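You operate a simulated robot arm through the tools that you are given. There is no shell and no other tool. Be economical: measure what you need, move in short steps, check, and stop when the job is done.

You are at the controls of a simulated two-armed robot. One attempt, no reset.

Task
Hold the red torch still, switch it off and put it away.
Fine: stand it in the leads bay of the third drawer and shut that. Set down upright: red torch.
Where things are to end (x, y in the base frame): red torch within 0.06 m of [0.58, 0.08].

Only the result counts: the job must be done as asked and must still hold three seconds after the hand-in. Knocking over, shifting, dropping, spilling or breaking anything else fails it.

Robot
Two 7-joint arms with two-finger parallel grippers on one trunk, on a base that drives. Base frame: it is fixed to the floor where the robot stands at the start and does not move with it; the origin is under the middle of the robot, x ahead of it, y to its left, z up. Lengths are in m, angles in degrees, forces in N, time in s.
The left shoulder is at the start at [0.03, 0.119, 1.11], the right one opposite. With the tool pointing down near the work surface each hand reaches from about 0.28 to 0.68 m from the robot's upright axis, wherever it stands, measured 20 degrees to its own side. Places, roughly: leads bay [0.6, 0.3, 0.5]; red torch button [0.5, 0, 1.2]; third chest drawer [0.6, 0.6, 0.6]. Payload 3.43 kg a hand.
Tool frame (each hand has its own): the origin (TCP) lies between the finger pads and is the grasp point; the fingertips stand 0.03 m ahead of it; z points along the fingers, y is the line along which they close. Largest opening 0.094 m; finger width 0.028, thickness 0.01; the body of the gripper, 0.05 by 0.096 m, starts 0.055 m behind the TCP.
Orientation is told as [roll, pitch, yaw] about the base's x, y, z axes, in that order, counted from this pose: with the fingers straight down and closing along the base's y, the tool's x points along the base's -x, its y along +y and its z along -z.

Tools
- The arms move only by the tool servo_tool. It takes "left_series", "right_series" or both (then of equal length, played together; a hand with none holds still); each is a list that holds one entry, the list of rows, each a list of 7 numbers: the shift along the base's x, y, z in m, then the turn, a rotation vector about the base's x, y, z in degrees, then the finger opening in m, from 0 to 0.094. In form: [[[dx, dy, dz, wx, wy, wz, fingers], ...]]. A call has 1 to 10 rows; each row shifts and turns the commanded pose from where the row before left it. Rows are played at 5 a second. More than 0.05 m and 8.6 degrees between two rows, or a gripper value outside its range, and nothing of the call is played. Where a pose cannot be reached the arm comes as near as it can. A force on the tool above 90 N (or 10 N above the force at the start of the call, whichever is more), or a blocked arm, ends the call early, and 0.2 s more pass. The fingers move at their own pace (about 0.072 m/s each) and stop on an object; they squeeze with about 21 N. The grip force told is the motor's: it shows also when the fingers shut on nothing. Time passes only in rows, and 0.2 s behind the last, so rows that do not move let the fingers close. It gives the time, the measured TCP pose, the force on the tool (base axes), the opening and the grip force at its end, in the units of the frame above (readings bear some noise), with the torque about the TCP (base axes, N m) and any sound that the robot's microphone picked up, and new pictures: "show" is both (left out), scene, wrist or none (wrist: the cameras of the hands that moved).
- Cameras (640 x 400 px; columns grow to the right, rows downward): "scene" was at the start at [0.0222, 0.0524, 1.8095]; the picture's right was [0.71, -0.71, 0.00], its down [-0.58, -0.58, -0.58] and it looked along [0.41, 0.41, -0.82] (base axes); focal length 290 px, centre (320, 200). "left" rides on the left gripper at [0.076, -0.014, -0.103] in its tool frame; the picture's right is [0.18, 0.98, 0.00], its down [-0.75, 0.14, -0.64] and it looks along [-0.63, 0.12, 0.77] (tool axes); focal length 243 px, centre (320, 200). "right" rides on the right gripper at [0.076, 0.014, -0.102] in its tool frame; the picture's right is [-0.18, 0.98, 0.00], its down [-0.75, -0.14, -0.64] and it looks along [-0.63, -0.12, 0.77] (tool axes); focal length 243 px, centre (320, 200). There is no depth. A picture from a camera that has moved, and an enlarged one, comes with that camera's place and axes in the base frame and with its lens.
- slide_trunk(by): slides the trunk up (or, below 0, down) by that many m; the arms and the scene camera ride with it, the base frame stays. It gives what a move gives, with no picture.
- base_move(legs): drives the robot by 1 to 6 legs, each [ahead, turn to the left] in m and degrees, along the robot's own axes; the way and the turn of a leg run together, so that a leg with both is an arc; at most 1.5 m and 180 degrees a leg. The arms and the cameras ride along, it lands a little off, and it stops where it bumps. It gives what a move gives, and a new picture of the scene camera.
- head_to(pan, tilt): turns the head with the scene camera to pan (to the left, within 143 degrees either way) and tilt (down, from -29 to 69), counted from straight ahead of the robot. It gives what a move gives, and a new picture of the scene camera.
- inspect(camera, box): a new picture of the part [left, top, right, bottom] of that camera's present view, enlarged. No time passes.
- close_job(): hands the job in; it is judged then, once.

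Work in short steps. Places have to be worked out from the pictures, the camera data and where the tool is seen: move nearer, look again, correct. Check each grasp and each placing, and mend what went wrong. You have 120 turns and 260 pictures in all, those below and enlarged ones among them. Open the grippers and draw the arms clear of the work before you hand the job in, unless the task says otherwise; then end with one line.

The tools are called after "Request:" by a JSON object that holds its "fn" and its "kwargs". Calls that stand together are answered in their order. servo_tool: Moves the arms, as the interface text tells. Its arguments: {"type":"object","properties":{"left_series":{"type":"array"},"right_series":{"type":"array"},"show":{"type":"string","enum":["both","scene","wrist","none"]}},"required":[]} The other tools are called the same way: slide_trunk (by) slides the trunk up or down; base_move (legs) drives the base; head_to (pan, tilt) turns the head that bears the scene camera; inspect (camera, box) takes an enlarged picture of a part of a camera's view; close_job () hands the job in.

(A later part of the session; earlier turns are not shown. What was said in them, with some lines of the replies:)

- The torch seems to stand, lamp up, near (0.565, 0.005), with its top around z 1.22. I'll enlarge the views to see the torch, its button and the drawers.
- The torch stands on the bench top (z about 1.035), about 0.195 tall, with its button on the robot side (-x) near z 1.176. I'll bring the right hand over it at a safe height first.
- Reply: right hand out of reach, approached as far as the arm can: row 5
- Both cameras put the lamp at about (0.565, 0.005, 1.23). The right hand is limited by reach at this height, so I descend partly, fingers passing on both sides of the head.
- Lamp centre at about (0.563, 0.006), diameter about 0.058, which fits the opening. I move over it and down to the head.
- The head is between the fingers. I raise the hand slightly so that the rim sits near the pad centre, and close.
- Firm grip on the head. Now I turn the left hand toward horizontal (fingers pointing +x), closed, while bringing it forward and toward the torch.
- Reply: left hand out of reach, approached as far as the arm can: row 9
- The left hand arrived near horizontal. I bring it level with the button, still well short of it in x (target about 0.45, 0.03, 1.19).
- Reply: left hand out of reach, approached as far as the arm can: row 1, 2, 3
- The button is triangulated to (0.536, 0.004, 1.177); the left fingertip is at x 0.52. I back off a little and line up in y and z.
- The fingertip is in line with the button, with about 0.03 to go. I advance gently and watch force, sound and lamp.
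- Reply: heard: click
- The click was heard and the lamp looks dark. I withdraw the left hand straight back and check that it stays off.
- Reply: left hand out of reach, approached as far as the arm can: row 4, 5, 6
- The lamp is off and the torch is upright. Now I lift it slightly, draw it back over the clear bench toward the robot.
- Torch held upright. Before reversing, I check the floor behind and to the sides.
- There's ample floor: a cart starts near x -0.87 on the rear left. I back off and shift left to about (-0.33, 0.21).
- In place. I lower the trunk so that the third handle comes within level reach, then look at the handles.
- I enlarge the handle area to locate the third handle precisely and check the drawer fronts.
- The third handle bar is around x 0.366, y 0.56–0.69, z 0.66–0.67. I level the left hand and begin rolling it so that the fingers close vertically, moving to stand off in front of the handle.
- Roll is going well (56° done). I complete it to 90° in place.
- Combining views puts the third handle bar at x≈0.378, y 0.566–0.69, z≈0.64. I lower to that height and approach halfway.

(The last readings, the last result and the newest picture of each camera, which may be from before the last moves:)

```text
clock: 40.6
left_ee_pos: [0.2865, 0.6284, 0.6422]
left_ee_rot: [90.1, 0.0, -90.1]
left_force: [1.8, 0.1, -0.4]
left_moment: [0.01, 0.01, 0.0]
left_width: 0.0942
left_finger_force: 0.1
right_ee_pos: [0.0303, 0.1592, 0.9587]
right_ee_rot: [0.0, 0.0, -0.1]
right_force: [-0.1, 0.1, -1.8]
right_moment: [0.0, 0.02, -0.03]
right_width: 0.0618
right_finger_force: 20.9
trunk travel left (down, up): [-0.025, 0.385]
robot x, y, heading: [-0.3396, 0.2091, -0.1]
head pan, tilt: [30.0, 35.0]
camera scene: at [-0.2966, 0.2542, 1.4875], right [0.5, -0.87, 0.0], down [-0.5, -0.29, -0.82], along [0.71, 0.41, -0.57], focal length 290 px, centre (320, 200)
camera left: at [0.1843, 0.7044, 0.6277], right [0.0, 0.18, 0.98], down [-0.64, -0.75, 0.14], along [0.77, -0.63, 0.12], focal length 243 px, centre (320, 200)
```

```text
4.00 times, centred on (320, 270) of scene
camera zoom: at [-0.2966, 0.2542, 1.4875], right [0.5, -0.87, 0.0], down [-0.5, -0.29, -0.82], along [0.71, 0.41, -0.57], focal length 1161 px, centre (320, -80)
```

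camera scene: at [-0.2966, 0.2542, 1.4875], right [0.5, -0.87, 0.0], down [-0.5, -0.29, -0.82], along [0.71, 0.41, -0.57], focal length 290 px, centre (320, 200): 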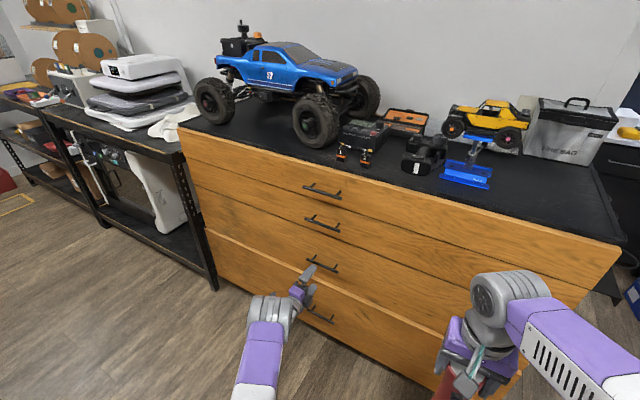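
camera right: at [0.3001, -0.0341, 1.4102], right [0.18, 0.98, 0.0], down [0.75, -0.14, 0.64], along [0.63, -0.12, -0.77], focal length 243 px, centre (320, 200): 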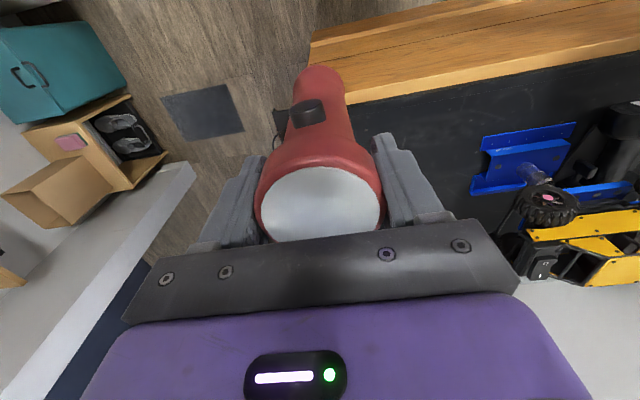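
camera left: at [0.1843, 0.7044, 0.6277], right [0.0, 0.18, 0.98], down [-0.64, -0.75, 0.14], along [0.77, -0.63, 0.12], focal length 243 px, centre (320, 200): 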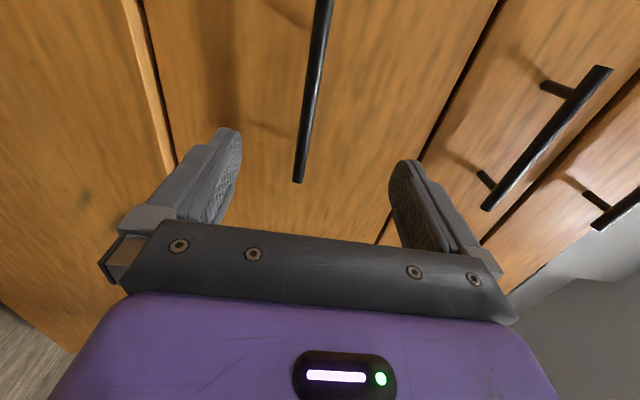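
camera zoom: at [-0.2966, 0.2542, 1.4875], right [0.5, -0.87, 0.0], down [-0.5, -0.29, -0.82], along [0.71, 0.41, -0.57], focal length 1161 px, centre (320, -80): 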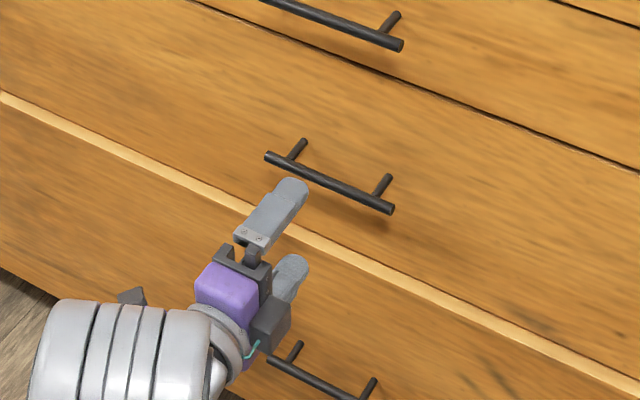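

The bar is at z≈0.633, between the fingers. I move in so that the bar lies just ahead of the TCP.

Request:
{"fn": "servo_tool", "kwargs": {"left_series": [[[0.03, 0, -0.009, 0, 0, 0, 0.08], [0.03, 0, 0, 0, 0, 0, 0.07], [0.016, 0, 0, 0, 0, 0, 0.07], [0, 0, 0, 0, 0, 0, 0.07]]], "show": "wrist"}}

Request:
{"fn": "inspect", "kwargs": {"camera": "scene", "box": [240, 220, 400, 320]}}

```text
clock: 41.6
left_ee_pos: [0.3627, 0.6285, 0.6331]
left_ee_rot: [90.0, 0.0, -90.0]
left_force: [-0.1, 0.7, -0.8]
left_moment: [-0.02, 0.01, -0.01]
left_width: 0.07
left_finger_force: 0.0
right_ee_pos: [0.0312, 0.1578, 0.9588]
right_ee_rot: [0.0, 0.1, -0.1]
right_force: [-0.8, -0.3, -1.1]
right_moment: [0.04, -0.02, -0.02]
right_width: 0.0621
right_finger_force: 20.9
trunk travel left (down, up): [-0.025, 0.385]
robot x, y, heading: [-0.3404, 0.2123, 0.1]
head pan, tilt: [30.0, 35.0]
camera left: at [0.2601, 0.7037, 0.6189], right [0.0, 0.18, 0.98], down [-0.64, -0.75, 0.14], along [0.77, -0.63, 0.12], focal length 243 px, centre (320, 200)
```

left: 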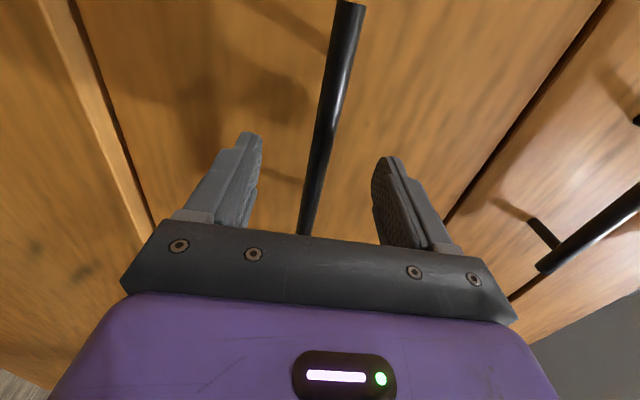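

```text
4.00 times, centred on (320, 270) of scene
camera zoom: at [-0.2965, 0.2542, 1.4875], right [0.5, -0.87, 0.0], down [-0.5, -0.29, -0.82], along [0.71, 0.41, -0.57], focal length 1161 px, centre (320, -80)
```

zoom: 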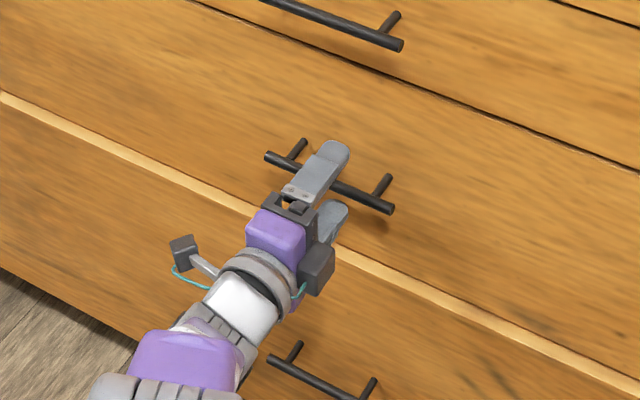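

The bar lies between the fingers. I close on it.

Request:
{"fn": "servo_tool", "kwargs": {"left_series": [[[0, 0, 0, 0, 0, 0, 0.04], [0, 0, 0, 0, 0, 0, 0.02], [0, 0, 0, 0, 0, 0, 0], [0, 0, 0, 0, 0, 0, 0]]], "show": "wrist"}}

```text
clock: 42.6
left_ee_pos: [0.3619, 0.6278, 0.6314]
left_ee_rot: [89.7, 0.1, -90.0]
left_force: [-2.3, -1.6, -6.5]
left_moment: [0.07, 0.15, 0.18]
left_width: 0.0116
left_finger_force: 45.3
right_ee_pos: [0.032, 0.1586, 0.9584]
right_ee_rot: [0.0, 0.0, -0.1]
right_force: [-0.4, -0.6, -1.4]
right_moment: [-0.01, -0.01, 0.05]
right_width: 0.062
right_finger_force: 21.0
trunk travel left (down, up): [-0.025, 0.385]
robot x, y, heading: [-0.3418, 0.2103, -0.1]
head pan, tilt: [30.0, 35.0]
camera left: at [0.2596, 0.7035, 0.6174], right [0.0, 0.18, 0.98], down [-0.64, -0.75, 0.14], along [0.77, -0.63, 0.11], focal length 243 px, centre (320, 200)
```

left: 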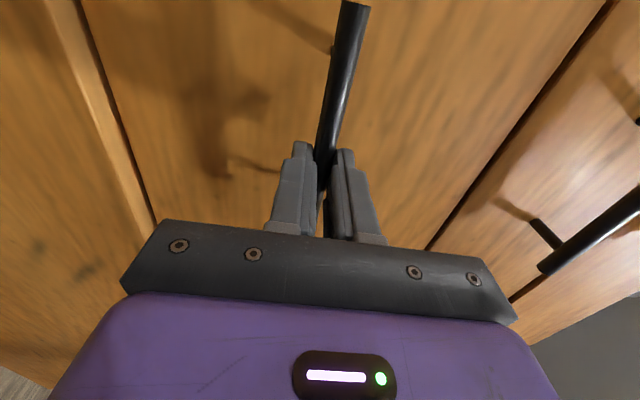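

Handle gripped (0.0116 wide). I pull the drawer out along -x slowly.

Request:
{"fn": "servo_tool", "kwargs": {"left_series": [[[-0.02, 0, 0, 0, 0, 0, 0], [-0.03, 0, 0, 0, 0, 0, 0], [-0.03, 0, 0, 0, 0, 0, 0], [-0.03, 0, 0, 0, 0, 0, 0], [-0.03, 0, 0, 0, 0, 0, 0], [-0.03, 0, 0, 0, 0, 0, 0], [0, 0, 0, 0, 0, 0, 0]]], "show": "scene"}}

```text
clock: 44.2
left_ee_pos: [0.1938, 0.6273, 0.6316]
left_ee_rot: [89.8, 0.0, -90.3]
left_force: [-0.8, -9.9, -13.3]
left_moment: [0.06, 0.15, 0.14]
left_width: 0.0114
left_finger_force: 44.8
right_ee_pos: [0.0317, 0.1583, 0.9593]
right_ee_rot: [0.0, 0.0, -0.1]
right_force: [1.1, 0.0, -2.0]
right_moment: [0.02, -0.01, 0.04]
right_width: 0.062
right_finger_force: 20.6
trunk travel left (down, up): [-0.025, 0.385]
robot x, y, heading: [-0.3398, 0.2074, -0.0]
head pan, tilt: [30.0, 35.0]
camera scene: at [-0.2952, 0.2541, 1.4873], right [0.5, -0.87, 0.0], down [-0.5, -0.29, -0.82], along [0.71, 0.41, -0.57], focal length 290 px, centre (320, 200)
```

scene: 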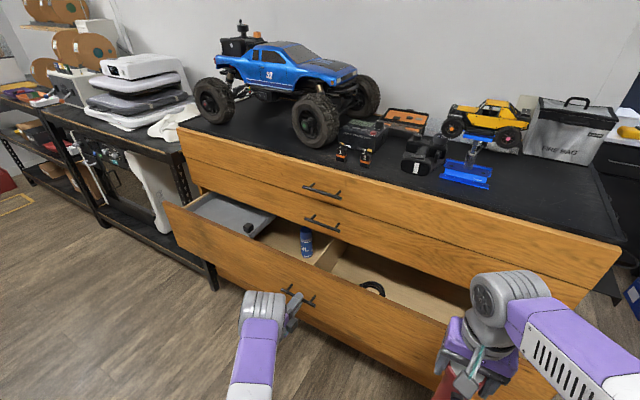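

The drawer opens (0.17 so far): a left bay, a middle bay with a blue can, and the right bay with a black lead. I pull about 0.10 more, slowly.

Request:
{"fn": "servo_tool", "kwargs": {"left_series": [[[-0.02, 0, 0, 0, 0, 0, 0], [-0.02, 0, 0, 0, 0, 0, 0], [-0.02, 0, 0, 0, 0, 0, 0], [-0.02, 0, 0, 0, 0, 0, 0], [-0.02, 0, 0, 0, 0, 0, 0], [0, 0, 0, 0, 0, 0, 0]]], "show": "scene"}}

Request:
{"fn": "head_to", "kwargs": {"pan": 0, "tilt": 50}}

```text
clock: 45.6
left_ee_pos: [0.0911, 0.6272, 0.6311]
left_ee_rot: [89.6, 0.0, -90.1]
left_force: [-2.2, -15.6, -15.8]
left_moment: [0.07, 0.33, 0.1]
left_width: 0.0118
left_finger_force: 45.1
right_ee_pos: [0.0326, 0.1571, 0.958]
right_ee_rot: [0.0, 0.2, -0.1]
right_force: [-0.6, -0.1, -2.3]
right_moment: [0.02, -0.03, 0.04]
right_width: 0.0618
right_finger_force: 21.3
trunk travel left (down, up): [-0.025, 0.385]
robot x, y, heading: [-0.3435, 0.2095, -0.2]
head pan, tilt: [30.0, 35.0]
camera scene: at [-0.2954, 0.2539, 1.4874], right [0.5, -0.87, 0.0], down [-0.5, -0.29, -0.82], along [0.71, 0.41, -0.57], focal length 290 px, centre (320, 200)
```

scene: 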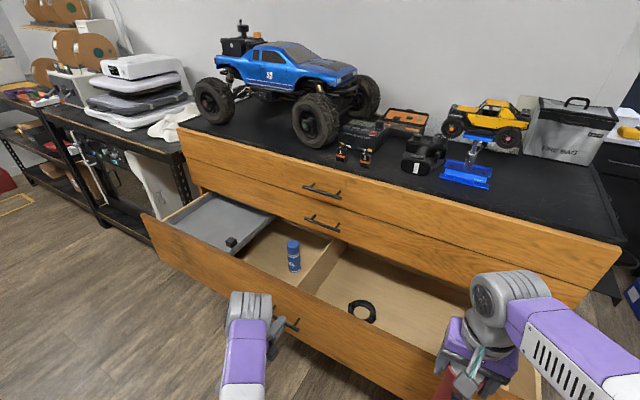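

```text
clock: 46.6
left_ee_pos: [0.0934, 0.6274, 0.6316]
left_ee_rot: [89.8, 0.0, -90.0]
left_force: [-2.5, -17.5, -17.9]
left_moment: [0.01, 0.35, 0.38]
left_width: 0.0117
left_finger_force: 44.9
right_ee_pos: [0.0317, 0.1581, 0.9588]
right_ee_rot: [0.0, 0.1, -0.1]
right_force: [0.7, 0.3, -1.9]
right_moment: [0.01, 0.03, 0.0]
right_width: 0.0619
right_finger_force: 20.9
trunk travel left (down, up): [-0.025, 0.385]
robot x, y, heading: [-0.3433, 0.2099, -0.0]
head pan, tilt: [0.0, 50.0]
camera scene: at [-0.2947, 0.2101, 1.4657], right [0.0, -1.0, 0.0], down [-0.77, 0.0, -0.64], along [0.64, 0.0, -0.77], focal length 290 px, centre (320, 200)
```

scene: 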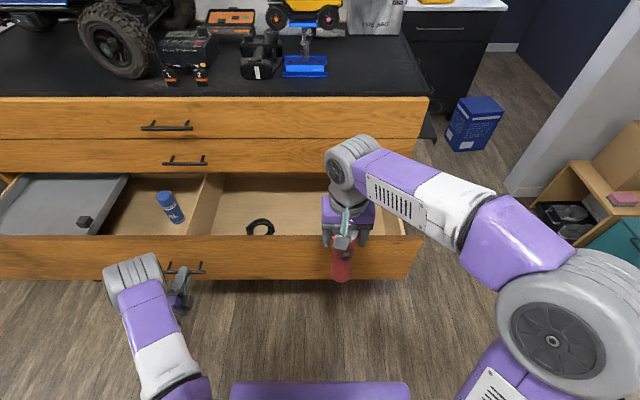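

Drawer is open 0.27; the right bay (y about -0.05 to 0.55) holds the lead near y 0.45, and the target spot (y 0.08) is clear. I keep hold of the handle and pull slightly more to ease the right arm's reach.

Request:
{"fn": "servo_tool", "kwargs": {"left_series": [[[-0.015, 0, 0, 0, 0, 0, 0], [-0.015, 0, 0, 0, 0, 0, 0], [-0.01, 0, 0, 0, 0, 0, 0], [0, 0, 0, 0, 0, 0, 0]]], "show": "scene"}}

```text
clock: 47.6
left_ee_pos: [0.054, 0.6265, 0.6315]
left_ee_rot: [89.7, 0.0, -90.1]
left_force: [-0.9, -19.4, -17.7]
left_moment: [0.15, 0.34, -0.13]
left_width: 0.0117
left_finger_force: 44.8
right_ee_pos: [0.0322, 0.1581, 0.9583]
right_ee_rot: [-0.1, 0.2, -0.2]
right_force: [-1.2, 0.4, -2.8]
right_moment: [0.02, -0.02, -0.01]
right_width: 0.0618
right_finger_force: 21.2
trunk travel left (down, up): [-0.025, 0.385]
robot x, y, heading: [-0.3458, 0.2051, -0.2]
head pan, tilt: [0.0, 50.0]
camera scene: at [-0.2947, 0.2097, 1.4657], right [0.0, -1.0, 0.0], down [-0.77, 0.0, -0.64], along [0.64, 0.0, -0.77], focal length 290 px, centre (320, 200)
```

scene: 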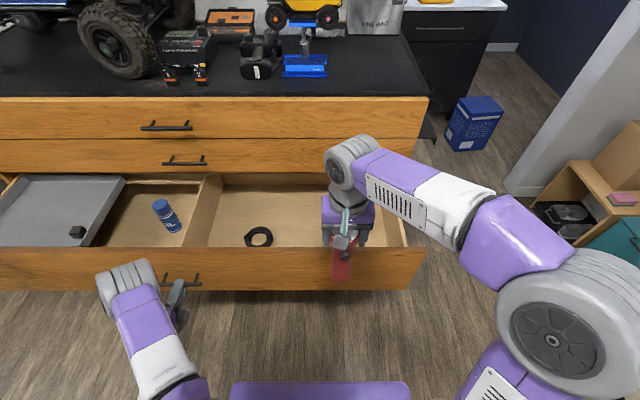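

Total opening 0.308, so the torch should stand at about (0.26, 0.08) now. I raise it over the front edge (rim z ≈0.78) and carry it inside the drawer outline.

Request:
{"fn": "servo_tool", "kwargs": {"right_series": [[[0, -0.01, 0.025, 0, 0, 0, 0.03], [0, -0.015, 0.025, 0, 0, 0, 0.03], [0.035, -0.015, 0, 0, 0, 0, 0.03], [0.035, -0.015, 0, 0, 0, 0, 0.03], [0.035, -0.015, 0, 0, 0, 0, 0.03], [0.035, -0.008, 0, 0, 0, 0, 0.03], [0.03, 0, 0, 0, 0, 0, 0.03], [0, 0, 0, 0, 0, 0, 0.03]]]}}

```text
clock: 49.4
left_ee_pos: [0.054, 0.6283, 0.6316]
left_ee_rot: [89.7, 0.0, -90.1]
left_force: [0.4, -17.9, -18.7]
left_moment: [0.08, 0.3, -0.23]
left_width: 0.0117
left_finger_force: 45.3
right_ee_pos: [0.203, 0.0816, 1.0086]
right_ee_rot: [0.0, 0.2, -0.1]
right_force: [-0.5, 0.6, -2.3]
right_moment: [-0.01, 0.03, 0.0]
right_width: 0.0618
right_finger_force: 21.0
trunk travel left (down, up): [-0.025, 0.385]
robot x, y, heading: [-0.3443, 0.2104, 0.0]
head pan, tilt: [0.0, 50.0]
camera scene: at [-0.2943, 0.2099, 1.4656], right [0.0, -1.0, 0.0], down [-0.77, 0.0, -0.64], along [0.64, 0.0, -0.77], focal length 290 px, centre (320, 200)
camera right: at [0.1266, 0.0971, 1.1099], right [0.19, 0.98, 0.0], down [0.75, -0.14, 0.64], along [0.63, -0.12, -0.77], focal length 243 px, centre (320, 200)
```

scene: 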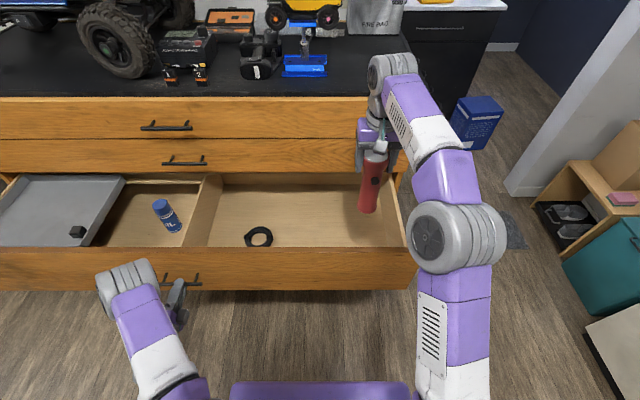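
right: 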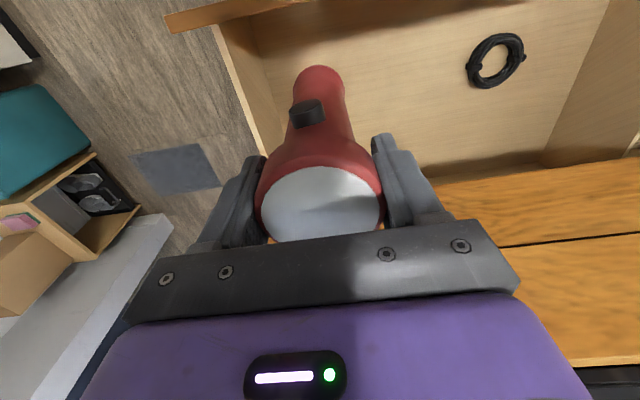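

Well inside the bay, with the right wall at y≈-0.03. I descend while moving to x≈0.26.

Request:
{"fn": "servo_tool", "kwargs": {"right_series": [[[0, 0, -0.03, 0, 0, 0, 0.03], [0.01, 0, -0.04, 0, 0, 0, 0.03], [0.015, 0, -0.04, 0, 0, 0, 0.03], [0.015, 0, -0.04, 0, 0, 0, 0.03], [0.015, 0, -0.04, 0, 0, 0, 0.03], [0, 0, -0.03, 0, 0, 0, 0.03], [0, 0, 0, 0, 0, 0, 0.03]]]}}

Request:
{"fn": "inspect", "kwargs": {"camera": "scene", "box": [200, 120, 460, 300]}}

```text
clock: 51.0
left_ee_pos: [0.054, 0.6272, 0.6317]
left_ee_rot: [89.7, 0.0, -90.1]
left_force: [1.1, -16.9, -17.5]
left_moment: [0.09, 0.37, -0.41]
left_width: 0.0117
left_finger_force: 44.6
right_ee_pos: [0.258, 0.0808, 0.7891]
right_ee_rot: [0.1, 0.0, -0.1]
right_force: [0.6, 0.3, -1.5]
right_moment: [0.01, 0.02, -0.01]
right_width: 0.0618
right_finger_force: 21.0
trunk travel left (down, up): [-0.025, 0.385]
robot x, y, heading: [-0.3462, 0.2074, -0.0]
head pan, tilt: [0.0, 50.0]
camera scene: at [-0.2944, 0.2099, 1.4657], right [0.0, -1.0, 0.0], down [-0.77, 0.0, -0.64], along [0.64, 0.0, -0.77], focal length 290 px, centre (320, 200)
camera right: at [0.1815, 0.0965, 0.8911], right [0.19, 0.98, 0.0], down [0.75, -0.14, 0.64], along [0.63, -0.12, -0.77], focal length 243 px, centre (320, 200)
```

scene: 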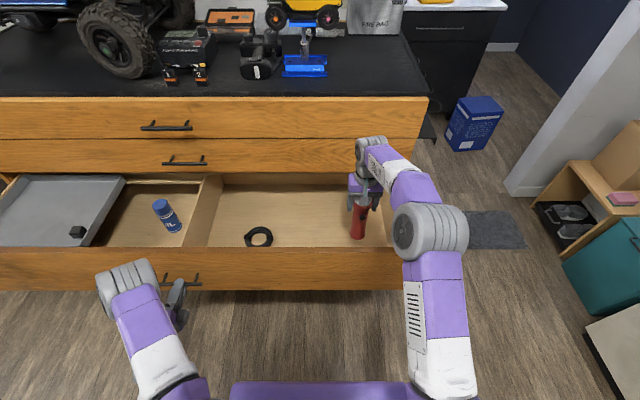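
right: 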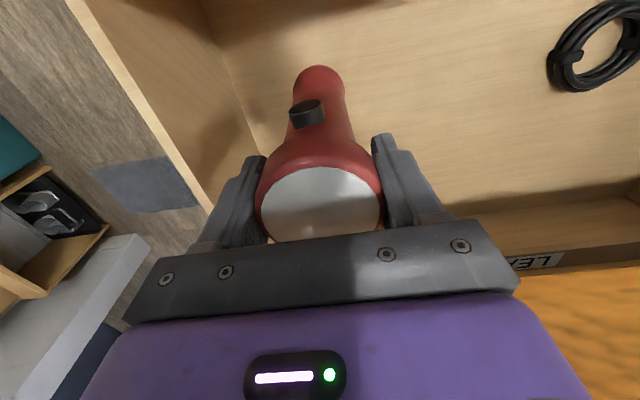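

```text
2.22 times, centred on (330, 210) of scene
camera zoom: at [-0.2944, 0.2099, 1.4657], right [0.0, -1.0, 0.0], down [-0.77, 0.0, -0.64], along [0.64, 0.0, -0.77], focal length 645 px, centre (298, 178)
```

zoom: 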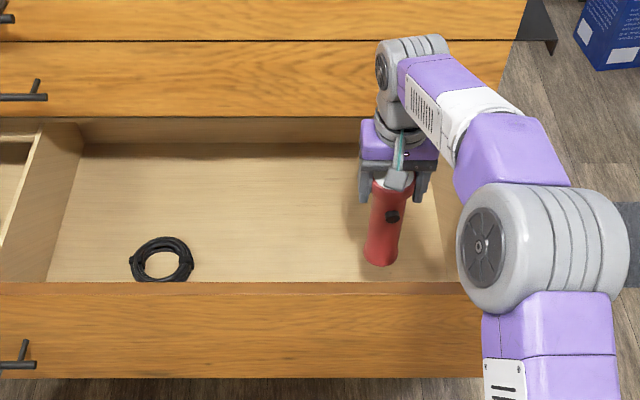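

The bay's label ("LE…") is visible and the floor is estimated near z 0.505; the torch bottom is at about 0.611. I descend most of the way.

Request:
{"fn": "servo_tool", "kwargs": {"right_series": [[[0.002, 0, -0.02, 0, 0, 0, 0.03], [0, 0, -0.02, 0, 0, 0, 0.03], [0, 0, -0.02, 0, 0, 0, 0.03], [0, 0, -0.015, 0, 0, 0, 0.03], [0, 0, 0, 0, 0, 0, 0.03]]]}}

```text
clock: 52.2
left_ee_pos: [0.0536, 0.6276, 0.6316]
left_ee_rot: [89.8, -0.1, -90.0]
left_force: [1.2, -16.7, -18.9]
left_moment: [0.06, 0.31, -0.39]
left_width: 0.0116
left_finger_force: 44.5
right_ee_pos: [0.2585, 0.0804, 0.7121]
right_ee_rot: [0.0, 0.1, 0.0]
right_force: [0.1, -0.6, -1.9]
right_moment: [0.02, 0.01, -0.02]
right_width: 0.062
right_finger_force: 21.4
trunk travel left (down, up): [-0.025, 0.385]
robot x, y, heading: [-0.346, 0.2098, -0.3]
head pan, tilt: [0.0, 50.0]
camera scene: at [-0.2944, 0.21, 1.4656], right [0.0, -1.0, 0.0], down [-0.77, 0.0, -0.64], along [0.64, 0.0, -0.77], focal length 290 px, centre (320, 200)
camera right: at [0.1834, 0.0949, 0.8143], right [0.19, 0.98, 0.0], down [0.75, -0.14, 0.64], along [0.63, -0.12, -0.77], focal length 243 px, centre (320, 200)
```

scene: 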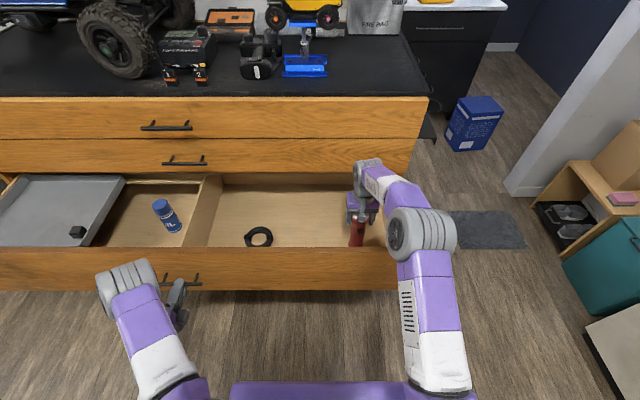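
right: 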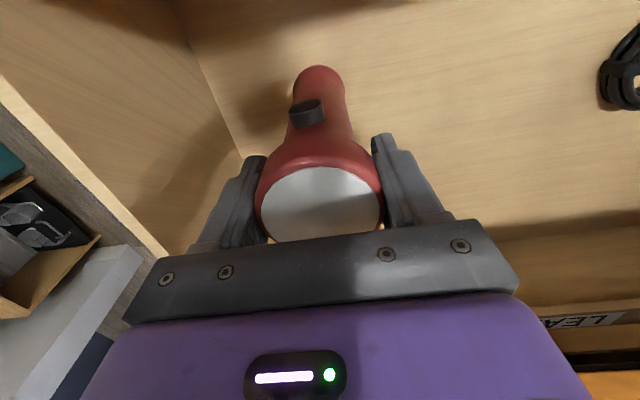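

Not touching yet. I go on down in small steps, watching the vertical force.

Request:
{"fn": "servo_tool", "kwargs": {"right_series": [[[0, 0, -0.01, 0, 0, 0, 0.03], [0, 0, -0.007, 0, 0, 0, 0.03], [0, 0, -0.005, 0, 0, 0, 0.03], [0, 0, 0, 0, 0, 0, 0.03]]], "show": "none"}}

```text
clock: 53.2
left_ee_pos: [0.0537, 0.6269, 0.6303]
left_ee_rot: [89.7, 0.0, -90.1]
left_force: [0.3, -17.1, -18.7]
left_moment: [0.12, 0.31, -0.37]
left_width: 0.0113
left_finger_force: 44.9
right_ee_pos: [0.258, 0.0804, 0.6906]
right_ee_rot: [0.0, 0.2, -0.1]
right_force: [0.0, 0.3, -2.3]
right_moment: [-0.01, -0.03, -0.01]
right_width: 0.0619
right_finger_force: 20.8
trunk travel left (down, up): [-0.025, 0.385]
robot x, y, heading: [-0.3461, 0.205, -0.2]
head pan, tilt: [0.0, 50.0]
```

Request:
{"fn": "servo_tool", "kwargs": {"right_series": [[[0, 0, -0.005, 0, 0, 0, 0.03], [0, 0, -0.004, 0, 0, 0, 0.03], [0, 0, 0, 0, 0, 0, 0.03]]], "show": "none"}}

```text
clock: 54.0
left_ee_pos: [0.0539, 0.6282, 0.631]
left_ee_rot: [89.6, 0.1, -90.1]
left_force: [0.6, -17.4, -18.1]
left_moment: [0.1, 0.33, -0.38]
left_width: 0.0117
left_finger_force: 45.5
right_ee_pos: [0.2598, 0.0794, 0.6817]
right_ee_rot: [0.0, 0.1, -0.1]
right_force: [0.2, 0.4, -2.8]
right_moment: [-0.02, 0.0, 0.02]
right_width: 0.0619
right_finger_force: 21.5
trunk travel left (down, up): [-0.025, 0.385]
robot x, y, heading: [-0.3433, 0.2077, -0.1]
head pan, tilt: [0.0, 50.0]
```

Still free (force is just the torch's weight). A few more millimetres.

Request:
{"fn": "servo_tool", "kwargs": {"right_series": [[[0, 0, -0.004, 0, 0, 0, 0.03], [0, 0, -0.004, 0, 0, 0, 0.03], [0, 0, 0, 0, 0, 0, 0.03]]]}}

```text
clock: 54.8
left_ee_pos: [0.0527, 0.6267, 0.6313]
left_ee_rot: [89.7, -0.1, -90.1]
left_force: [4.4, -16.4, -22.7]
left_moment: [0.24, 0.4, -0.32]
left_width: 0.0119
left_finger_force: 45.7
right_ee_pos: [0.26, 0.0796, 0.675]
right_ee_rot: [0.0, -0.2, 0.0]
right_force: [-1.9, -1.9, 19.4]
right_moment: [0.0, -0.14, -0.09]
right_width: 0.0621
right_finger_force: 21.1
trunk travel left (down, up): [-0.025, 0.385]
robot x, y, heading: [-0.3431, 0.2106, -0.2]
head pan, tilt: [0.0, 50.0]
camera scene: at [-0.2962, 0.2104, 1.4659], right [0.0, -1.0, 0.0], down [-0.77, 0.0, -0.64], along [0.64, 0.0, -0.77], focal length 290 px, centre (320, 200)
camera right: at [0.1836, 0.0958, 0.7782], right [0.19, 0.98, 0.0], down [0.75, -0.14, 0.65], along [0.63, -0.12, -0.76], focal length 243 px, centre (320, 200)
```

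scene: 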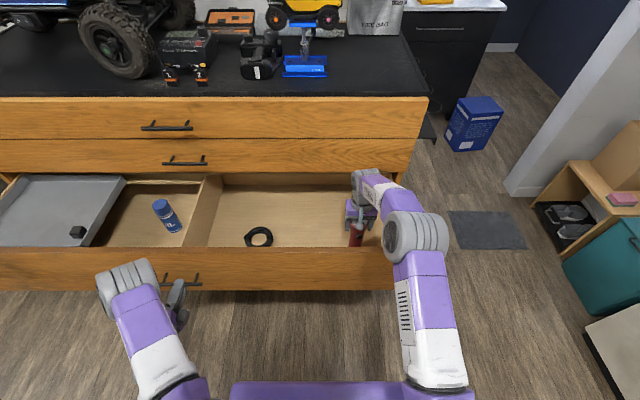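
right: 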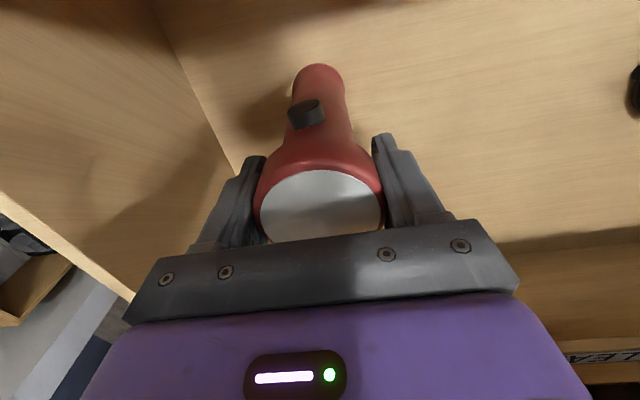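

Contact with the floor (about 21 N). I relieve the pressure and open the fingers gently.

Request:
{"fn": "servo_tool", "kwargs": {"right_series": [[[0, 0, 0.002, 0, 0, 0, 0.03], [0, 0, 0, 0, 0, 0, 0.06], [0, 0, 0, 0, 0, 0, 0.066], [0, 0, 0, 0, 0, 0, 0.075], [0, 0, 0, 0, 0, 0, 0.085], [0, 0, 0, 0, 0, 0, 0.094], [0, 0, 0, 0, 0, 0, 0.094]]]}}

```text
clock: 56.4
left_ee_pos: [0.0531, 0.6282, 0.6303]
left_ee_rot: [89.7, -0.1, -90.1]
left_force: [-2.5, -17.0, -17.7]
left_moment: [0.13, 0.31, -0.39]
left_width: 0.0118
left_finger_force: 45.2
right_ee_pos: [0.2608, 0.0801, 0.677]
right_ee_rot: [0.0, 0.1, -0.1]
right_force: [-0.1, 0.3, 0.2]
right_moment: [-0.01, 0.01, -0.03]
right_width: 0.0937
right_finger_force: 0.0
trunk travel left (down, up): [-0.025, 0.385]
robot x, y, heading: [-0.3456, 0.2106, -0.3]
head pan, tilt: [0.0, 50.0]
camera scene: at [-0.2949, 0.21, 1.4657], right [0.0, -1.0, 0.0], down [-0.77, 0.0, -0.64], along [0.64, 0.0, -0.77], focal length 290 px, centre (320, 200)
camera right: at [0.1834, 0.0959, 0.7784], right [0.19, 0.98, 0.0], down [0.75, -0.14, 0.64], along [0.63, -0.12, -0.77], focal length 243 px, centre (320, 200)
```

scene: 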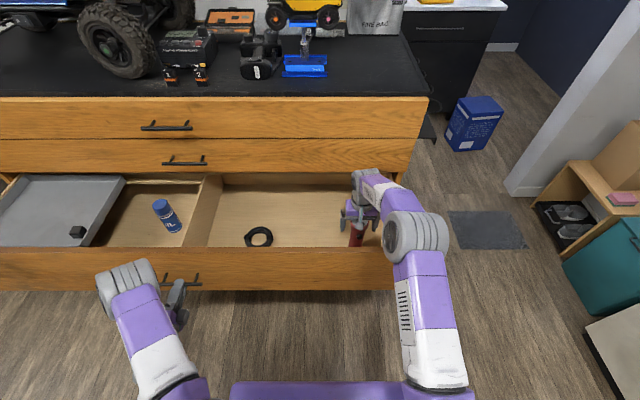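
right: 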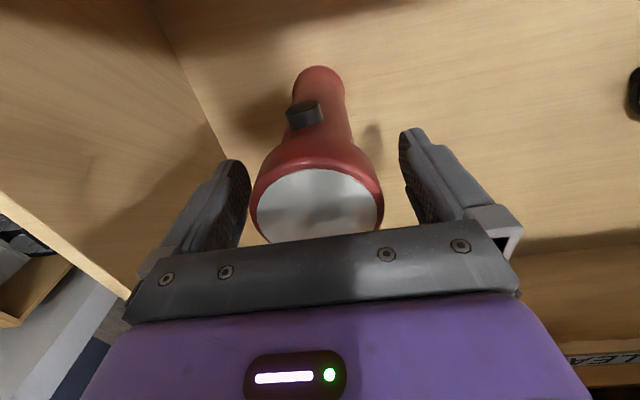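

The torch stands free. I raise the hand straight up, then back out over the front edge.

Request:
{"fn": "servo_tool", "kwargs": {"right_series": [[[0, 0, 0.03, 0, 0, 0, 0.094], [0, 0, 0.04, 0, 0, 0, 0.094], [0, 0, 0.04, 0, 0, 0, 0.094], [-0.01, 0, 0.04, 0, 0, 0, 0.094], [-0.02, 0, 0.04, 0, 0, 0, 0.094], [-0.03, 0, 0.04, 0, 0, 0, 0.094], [-0.04, 0, 0.04, 0, 0, 0, 0.094], [-0.05, -0.01, 0, 0, 0, 0, 0.094], [-0.05, -0.02, 0, 0, 0, 0, 0.094], [-0.03, -0.02, 0, 0, 0, 0, 0.094]]]}}

Request:
{"fn": "inspect", "kwargs": {"camera": "scene", "box": [200, 120, 460, 300]}}

```text
refused: row 7 steps farther than a row can; nothing moved
```

```text
2.22 times, centred on (330, 210) of scene
camera zoom: at [-0.2949, 0.21, 1.4657], right [0.0, -1.0, 0.0], down [-0.77, 0.0, -0.64], along [0.64, 0.0, -0.77], focal length 645 px, centre (298, 178)
```

zoom: 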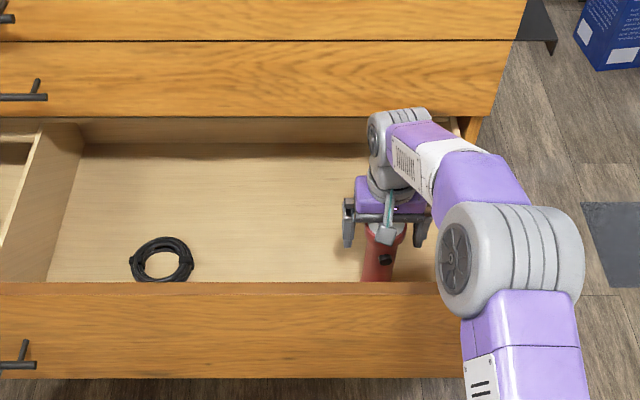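

A few rows were too long; I repeat with smaller steps.

Request:
{"fn": "servo_tool", "kwargs": {"right_series": [[[0, 0, 0.03, 0, 0, 0, 0.094], [0, 0, 0.04, 0, 0, 0, 0.094], [0, 0, 0.04, 0, 0, 0, 0.094], [-0.01, 0, 0.04, 0, 0, 0, 0.094], [-0.02, 0, 0.04, 0, 0, 0, 0.094], [-0.03, 0, 0.035, 0, 0, 0, 0.094], [-0.03, 0, 0.035, 0, 0, 0, 0.094], [-0.045, -0.01, 0, 0, 0, 0, 0.094], [-0.04, -0.02, 0, 0, 0, 0, 0.094], [-0.03, -0.02, 0, 0, 0, 0, 0.094]]]}}

Request:
{"fn": "inspect", "kwargs": {"camera": "scene", "box": [200, 120, 460, 300]}}

```text
clock: 58.6
left_ee_pos: [0.0532, 0.6278, 0.6305]
left_ee_rot: [89.7, 0.0, -90.1]
left_force: [-2.7, -18.0, -17.6]
left_moment: [0.21, 0.34, -0.4]
left_width: 0.0117
left_finger_force: 45.0
right_ee_pos: [0.0528, 0.0277, 0.935]
right_ee_rot: [-0.1, 0.1, -0.2]
right_force: [-0.1, -0.3, 0.5]
right_moment: [-0.01, 0.01, -0.02]
right_width: 0.0938
right_finger_force: 0.1
trunk travel left (down, up): [-0.025, 0.385]
robot x, y, heading: [-0.3473, 0.2086, 0.0]
head pan, tilt: [0.0, 50.0]
camera scene: at [-0.2948, 0.2101, 1.4657], right [0.0, -1.0, 0.0], down [-0.77, 0.0, -0.64], along [0.64, 0.0, -0.77], focal length 290 px, centre (320, 200)
camera right: at [-0.0224, 0.0431, 1.0368], right [0.18, 0.98, 0.0], down [0.75, -0.14, 0.64], along [0.63, -0.12, -0.77], focal length 243 px, centre (320, 200)
```

scene: 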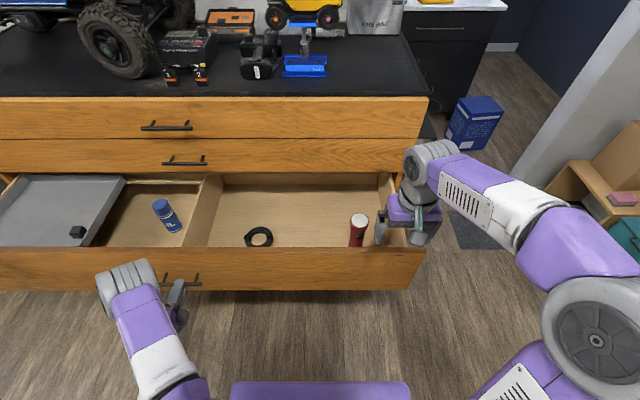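
right: 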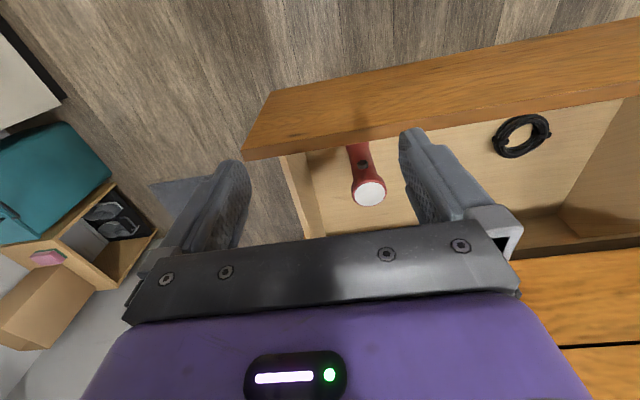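

```text
2.22 times, centred on (330, 210) of scene
camera zoom: at [-0.2948, 0.2101, 1.4657], right [0.0, -1.0, 0.0], down [-0.77, 0.0, -0.64], along [0.64, 0.0, -0.77], focal length 645 px, centre (298, 178)
```

zoom: 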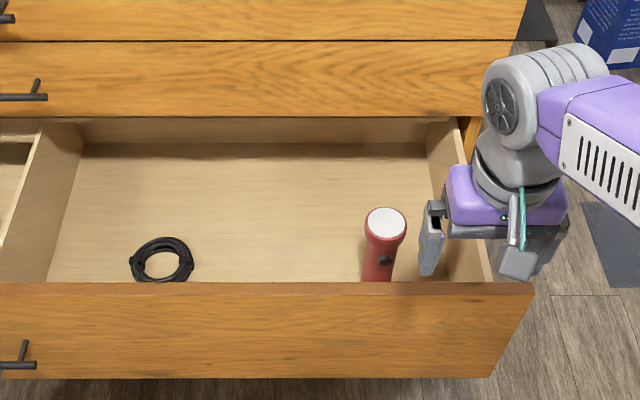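

The torch stands upright in the leads bay. I push the drawer shut gently with the left hand, starting and ending slowly.

Request:
{"fn": "servo_tool", "kwargs": {"left_series": [[[0.005, 0, 0, 0, 0, 0, 0], [0.01, 0, 0, 0, 0, 0, 0], [0.015, 0, 0, 0, 0, 0, 0], [0.018, 0, 0, 0, 0, 0, 0], [0.018, 0, 0, 0, 0, 0, 0], [0.018, 0, 0, 0, 0, 0, 0], [0.018, 0, 0, 0, 0, 0, 0], [0.018, 0, 0, 0, 0, 0, 0], [0.012, 0, 0, 0, 0, 0, 0], [0.006, 0, 0, 0, 0, 0, 0]]], "show": "scene"}}

```text
clock: 60.8
left_ee_pos: [0.1936, 0.6274, 0.631]
left_ee_rot: [89.8, 0.0, -90.2]
left_force: [-0.9, -10.0, -21.0]
left_moment: [0.09, 0.32, -0.43]
left_width: 0.0115
left_finger_force: 45.1
right_ee_pos: [0.0551, 0.0279, 0.9352]
right_ee_rot: [0.0, 0.1, -0.1]
right_force: [0.0, 0.6, -0.4]
right_moment: [0.0, -0.02, -0.03]
right_width: 0.0941
right_finger_force: 0.1
trunk travel left (down, up): [-0.025, 0.385]
robot x, y, heading: [-0.3427, 0.2108, -0.1]
head pan, tilt: [0.0, 50.0]
camera scene: at [-0.2941, 0.2107, 1.4656], right [0.0, -1.0, 0.0], down [-0.77, 0.0, -0.64], along [0.64, 0.0, -0.77], focal length 290 px, centre (320, 200)
```

scene: 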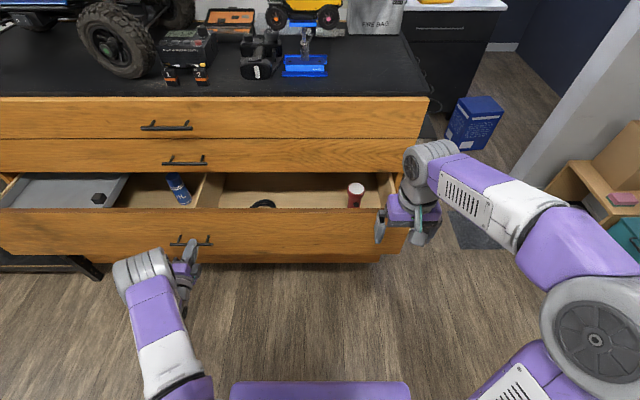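

Torch and can still upright. I push on, slowing at the end.

Request:
{"fn": "servo_tool", "kwargs": {"left_series": [[[0.006, 0, 0, 0, 0, 0, 0], [0.012, 0, 0, 0, 0, 0, 0], [0.018, 0, 0, 0, 0, 0, 0], [0.02, 0, 0, 0, 0, 0, 0], [0.02, 0, 0, 0, 0, 0, 0], [0.02, 0, 0, 0, 0, 0, 0], [0.02, 0, 0, 0, 0, 0, 0], [0.018, 0, 0, 0, 0, 0, 0], [0.012, 0, 0, 0, 0, 0, 0], [0.006, 0, 0, 0, 0, 0, 0]]], "show": "scene"}}

```text
clock: 63.0
left_ee_pos: [0.3453, 0.6282, 0.6305]
left_ee_rot: [89.8, -0.1, -90.0]
left_force: [0.0, -1.3, -11.8]
left_moment: [0.11, 0.18, 1.38]
left_width: 0.0118
left_finger_force: 44.7
right_ee_pos: [0.0542, 0.0282, 0.9354]
right_ee_rot: [0.0, 0.2, -0.1]
right_force: [0.0, 0.0, 0.5]
right_moment: [0.01, 0.0, 0.03]
right_width: 0.0941
right_finger_force: 0.1
trunk travel left (down, up): [-0.025, 0.385]
robot x, y, heading: [-0.3418, 0.2092, -0.3]
head pan, tilt: [0.0, 50.0]
camera scene: at [-0.2946, 0.2109, 1.4657], right [0.0, -1.0, 0.0], down [-0.77, 0.0, -0.64], along [0.64, 0.0, -0.77], focal length 290 px, centre (320, 200)
```

scene: 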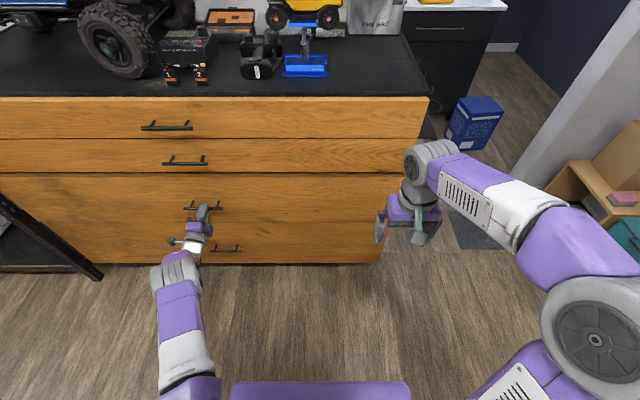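

Request:
{"fn": "servo_tool", "kwargs": {"left_series": [[[0.006, 0, 0, 0, 0, 0, 0], [0.006, 0, 0, 0, 0, 0, 0], [0.005, 0, 0, 0, 0, 0, 0], [0.003, 0, 0, 0, 0, 0, 0], [0, 0, 0, 0, 0, 0, 0]]], "show": "none"}}

```text
clock: 64.2
left_ee_pos: [0.3621, 0.6279, 0.6306]
left_ee_rot: [89.8, 0.1, -89.9]
left_force: [-20.8, -3.5, -11.0]
left_moment: [0.03, 0.18, 0.33]
left_width: 0.0116
left_finger_force: 44.9
right_ee_pos: [0.0526, 0.0294, 0.9353]
right_ee_rot: [0.0, 0.0, 0.0]
right_force: [-0.5, -0.1, 0.3]
right_moment: [-0.01, 0.0, -0.01]
right_width: 0.0939
right_finger_force: 0.1
trunk travel left (down, up): [-0.025, 0.385]
robot x, y, heading: [-0.3461, 0.2117, -0.1]
head pan, tilt: [0.0, 50.0]
```

Back at the starting position 0.362, with a resisting force of 21 N: the drawer is shut. I relieve, open the fingers and withdraw the left hand.

Request:
{"fn": "servo_tool", "kwargs": {"left_series": [[[-0.001, 0, 0, 0, 0, 0, 0.03], [0, 0, 0, 0, 0, 0, 0.06], [0, 0, 0, 0, 0, 0, 0.07], [-0.02, 0, 0, 0, 0, 0, 0.07], [-0.03, 0, 0, 0, 0, 0, 0.07], [-0.04, 0, 0, 0, 0, 0, 0.07], [-0.04, 0, 0, 0, 0, 0, 0.07], [0, 0, 0, 0, 0, 0, 0.07]]]}}

Request:
{"fn": "head_to", "kwargs": {"pan": 15, "tilt": 40}}

```text
clock: 66.0
left_ee_pos: [0.2328, 0.6287, 0.635]
left_ee_rot: [89.9, 0.1, -90.0]
left_force: [-0.2, 0.2, -0.4]
left_moment: [-0.03, 0.01, -0.01]
left_width: 0.07
left_finger_force: 0.0
right_ee_pos: [0.0537, 0.0277, 0.9342]
right_ee_rot: [0.0, -0.1, 0.0]
right_force: [0.5, -0.1, 0.2]
right_moment: [-0.01, 0.0, -0.01]
right_width: 0.094
right_finger_force: 0.0
trunk travel left (down, up): [-0.025, 0.385]
robot x, y, heading: [-0.3438, 0.2093, -0.4]
head pan, tilt: [0.0, 50.0]
camera scene: at [-0.2959, 0.2102, 1.4657], right [0.0, -1.0, 0.0], down [-0.77, 0.0, -0.64], along [0.64, 0.0, -0.77], focal length 290 px, centre (320, 200)
camera left: at [0.1304, 0.7047, 0.6203], right [0.0, 0.18, 0.98], down [-0.64, -0.75, 0.14], along [0.77, -0.63, 0.12], focal length 243 px, centre (320, 200)
```

scene: 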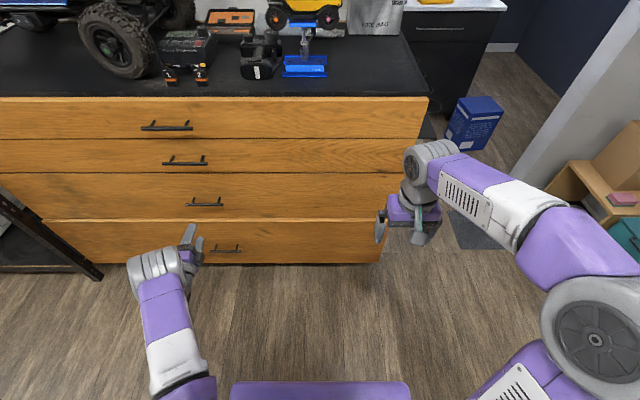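
left: 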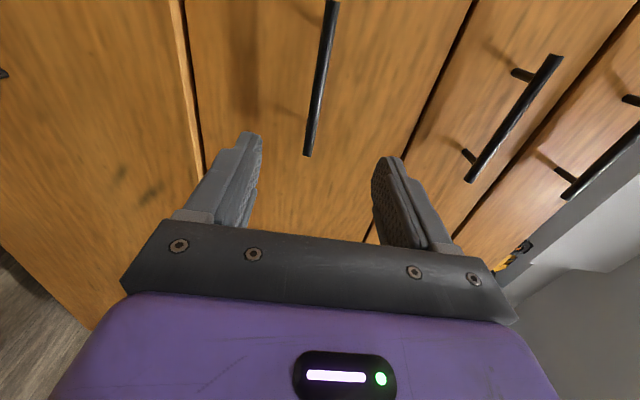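

```text
clock: 66.7
left_ee_pos: [0.2329, 0.6275, 0.6329]
left_ee_rot: [89.9, 0.0, -90.1]
left_force: [1.0, -0.4, -0.7]
left_moment: [0.02, -0.02, 0.0]
left_width: 0.07
left_finger_force: 0.0
right_ee_pos: [0.0535, 0.0279, 0.9345]
right_ee_rot: [0.0, 0.0, -0.2]
right_force: [-1.2, -0.8, -0.3]
right_moment: [0.01, 0.06, -0.02]
right_width: 0.0942
right_finger_force: 0.1
trunk travel left (down, up): [-0.025, 0.385]
robot x, y, heading: [-0.3463, 0.2071, -0.0]
head pan, tilt: [15.0, 40.0]
camera scene: at [-0.2908, 0.2322, 1.4799], right [0.26, -0.97, 0.0], down [-0.62, -0.17, -0.77], along [0.74, 0.2, -0.64], focal length 290 px, centre (320, 200)
```

scene: 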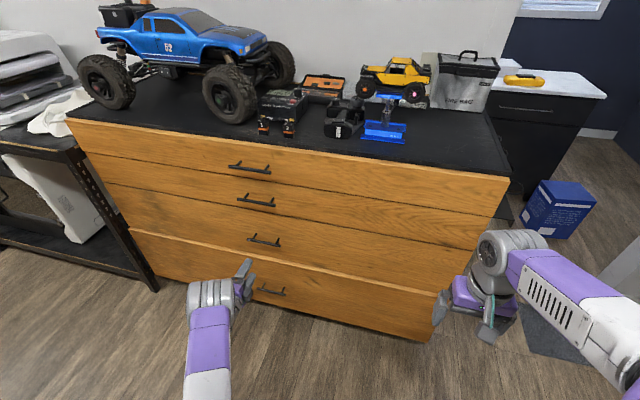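

The third drawer is shut as it was at the start, the fourth drawer's front is as it was, and both hands are open and clear. I hand in.

Request:
{"fn": "close_job", "kwargs": {}}

```text
The job is handed in.
```

The red torch is switched off and stood upright in the leads bay of the third drawer, and that drawer is shut. I worked its resting place out as about (0.57, 0.08), and it was last seen upright when the drawer was half closed.
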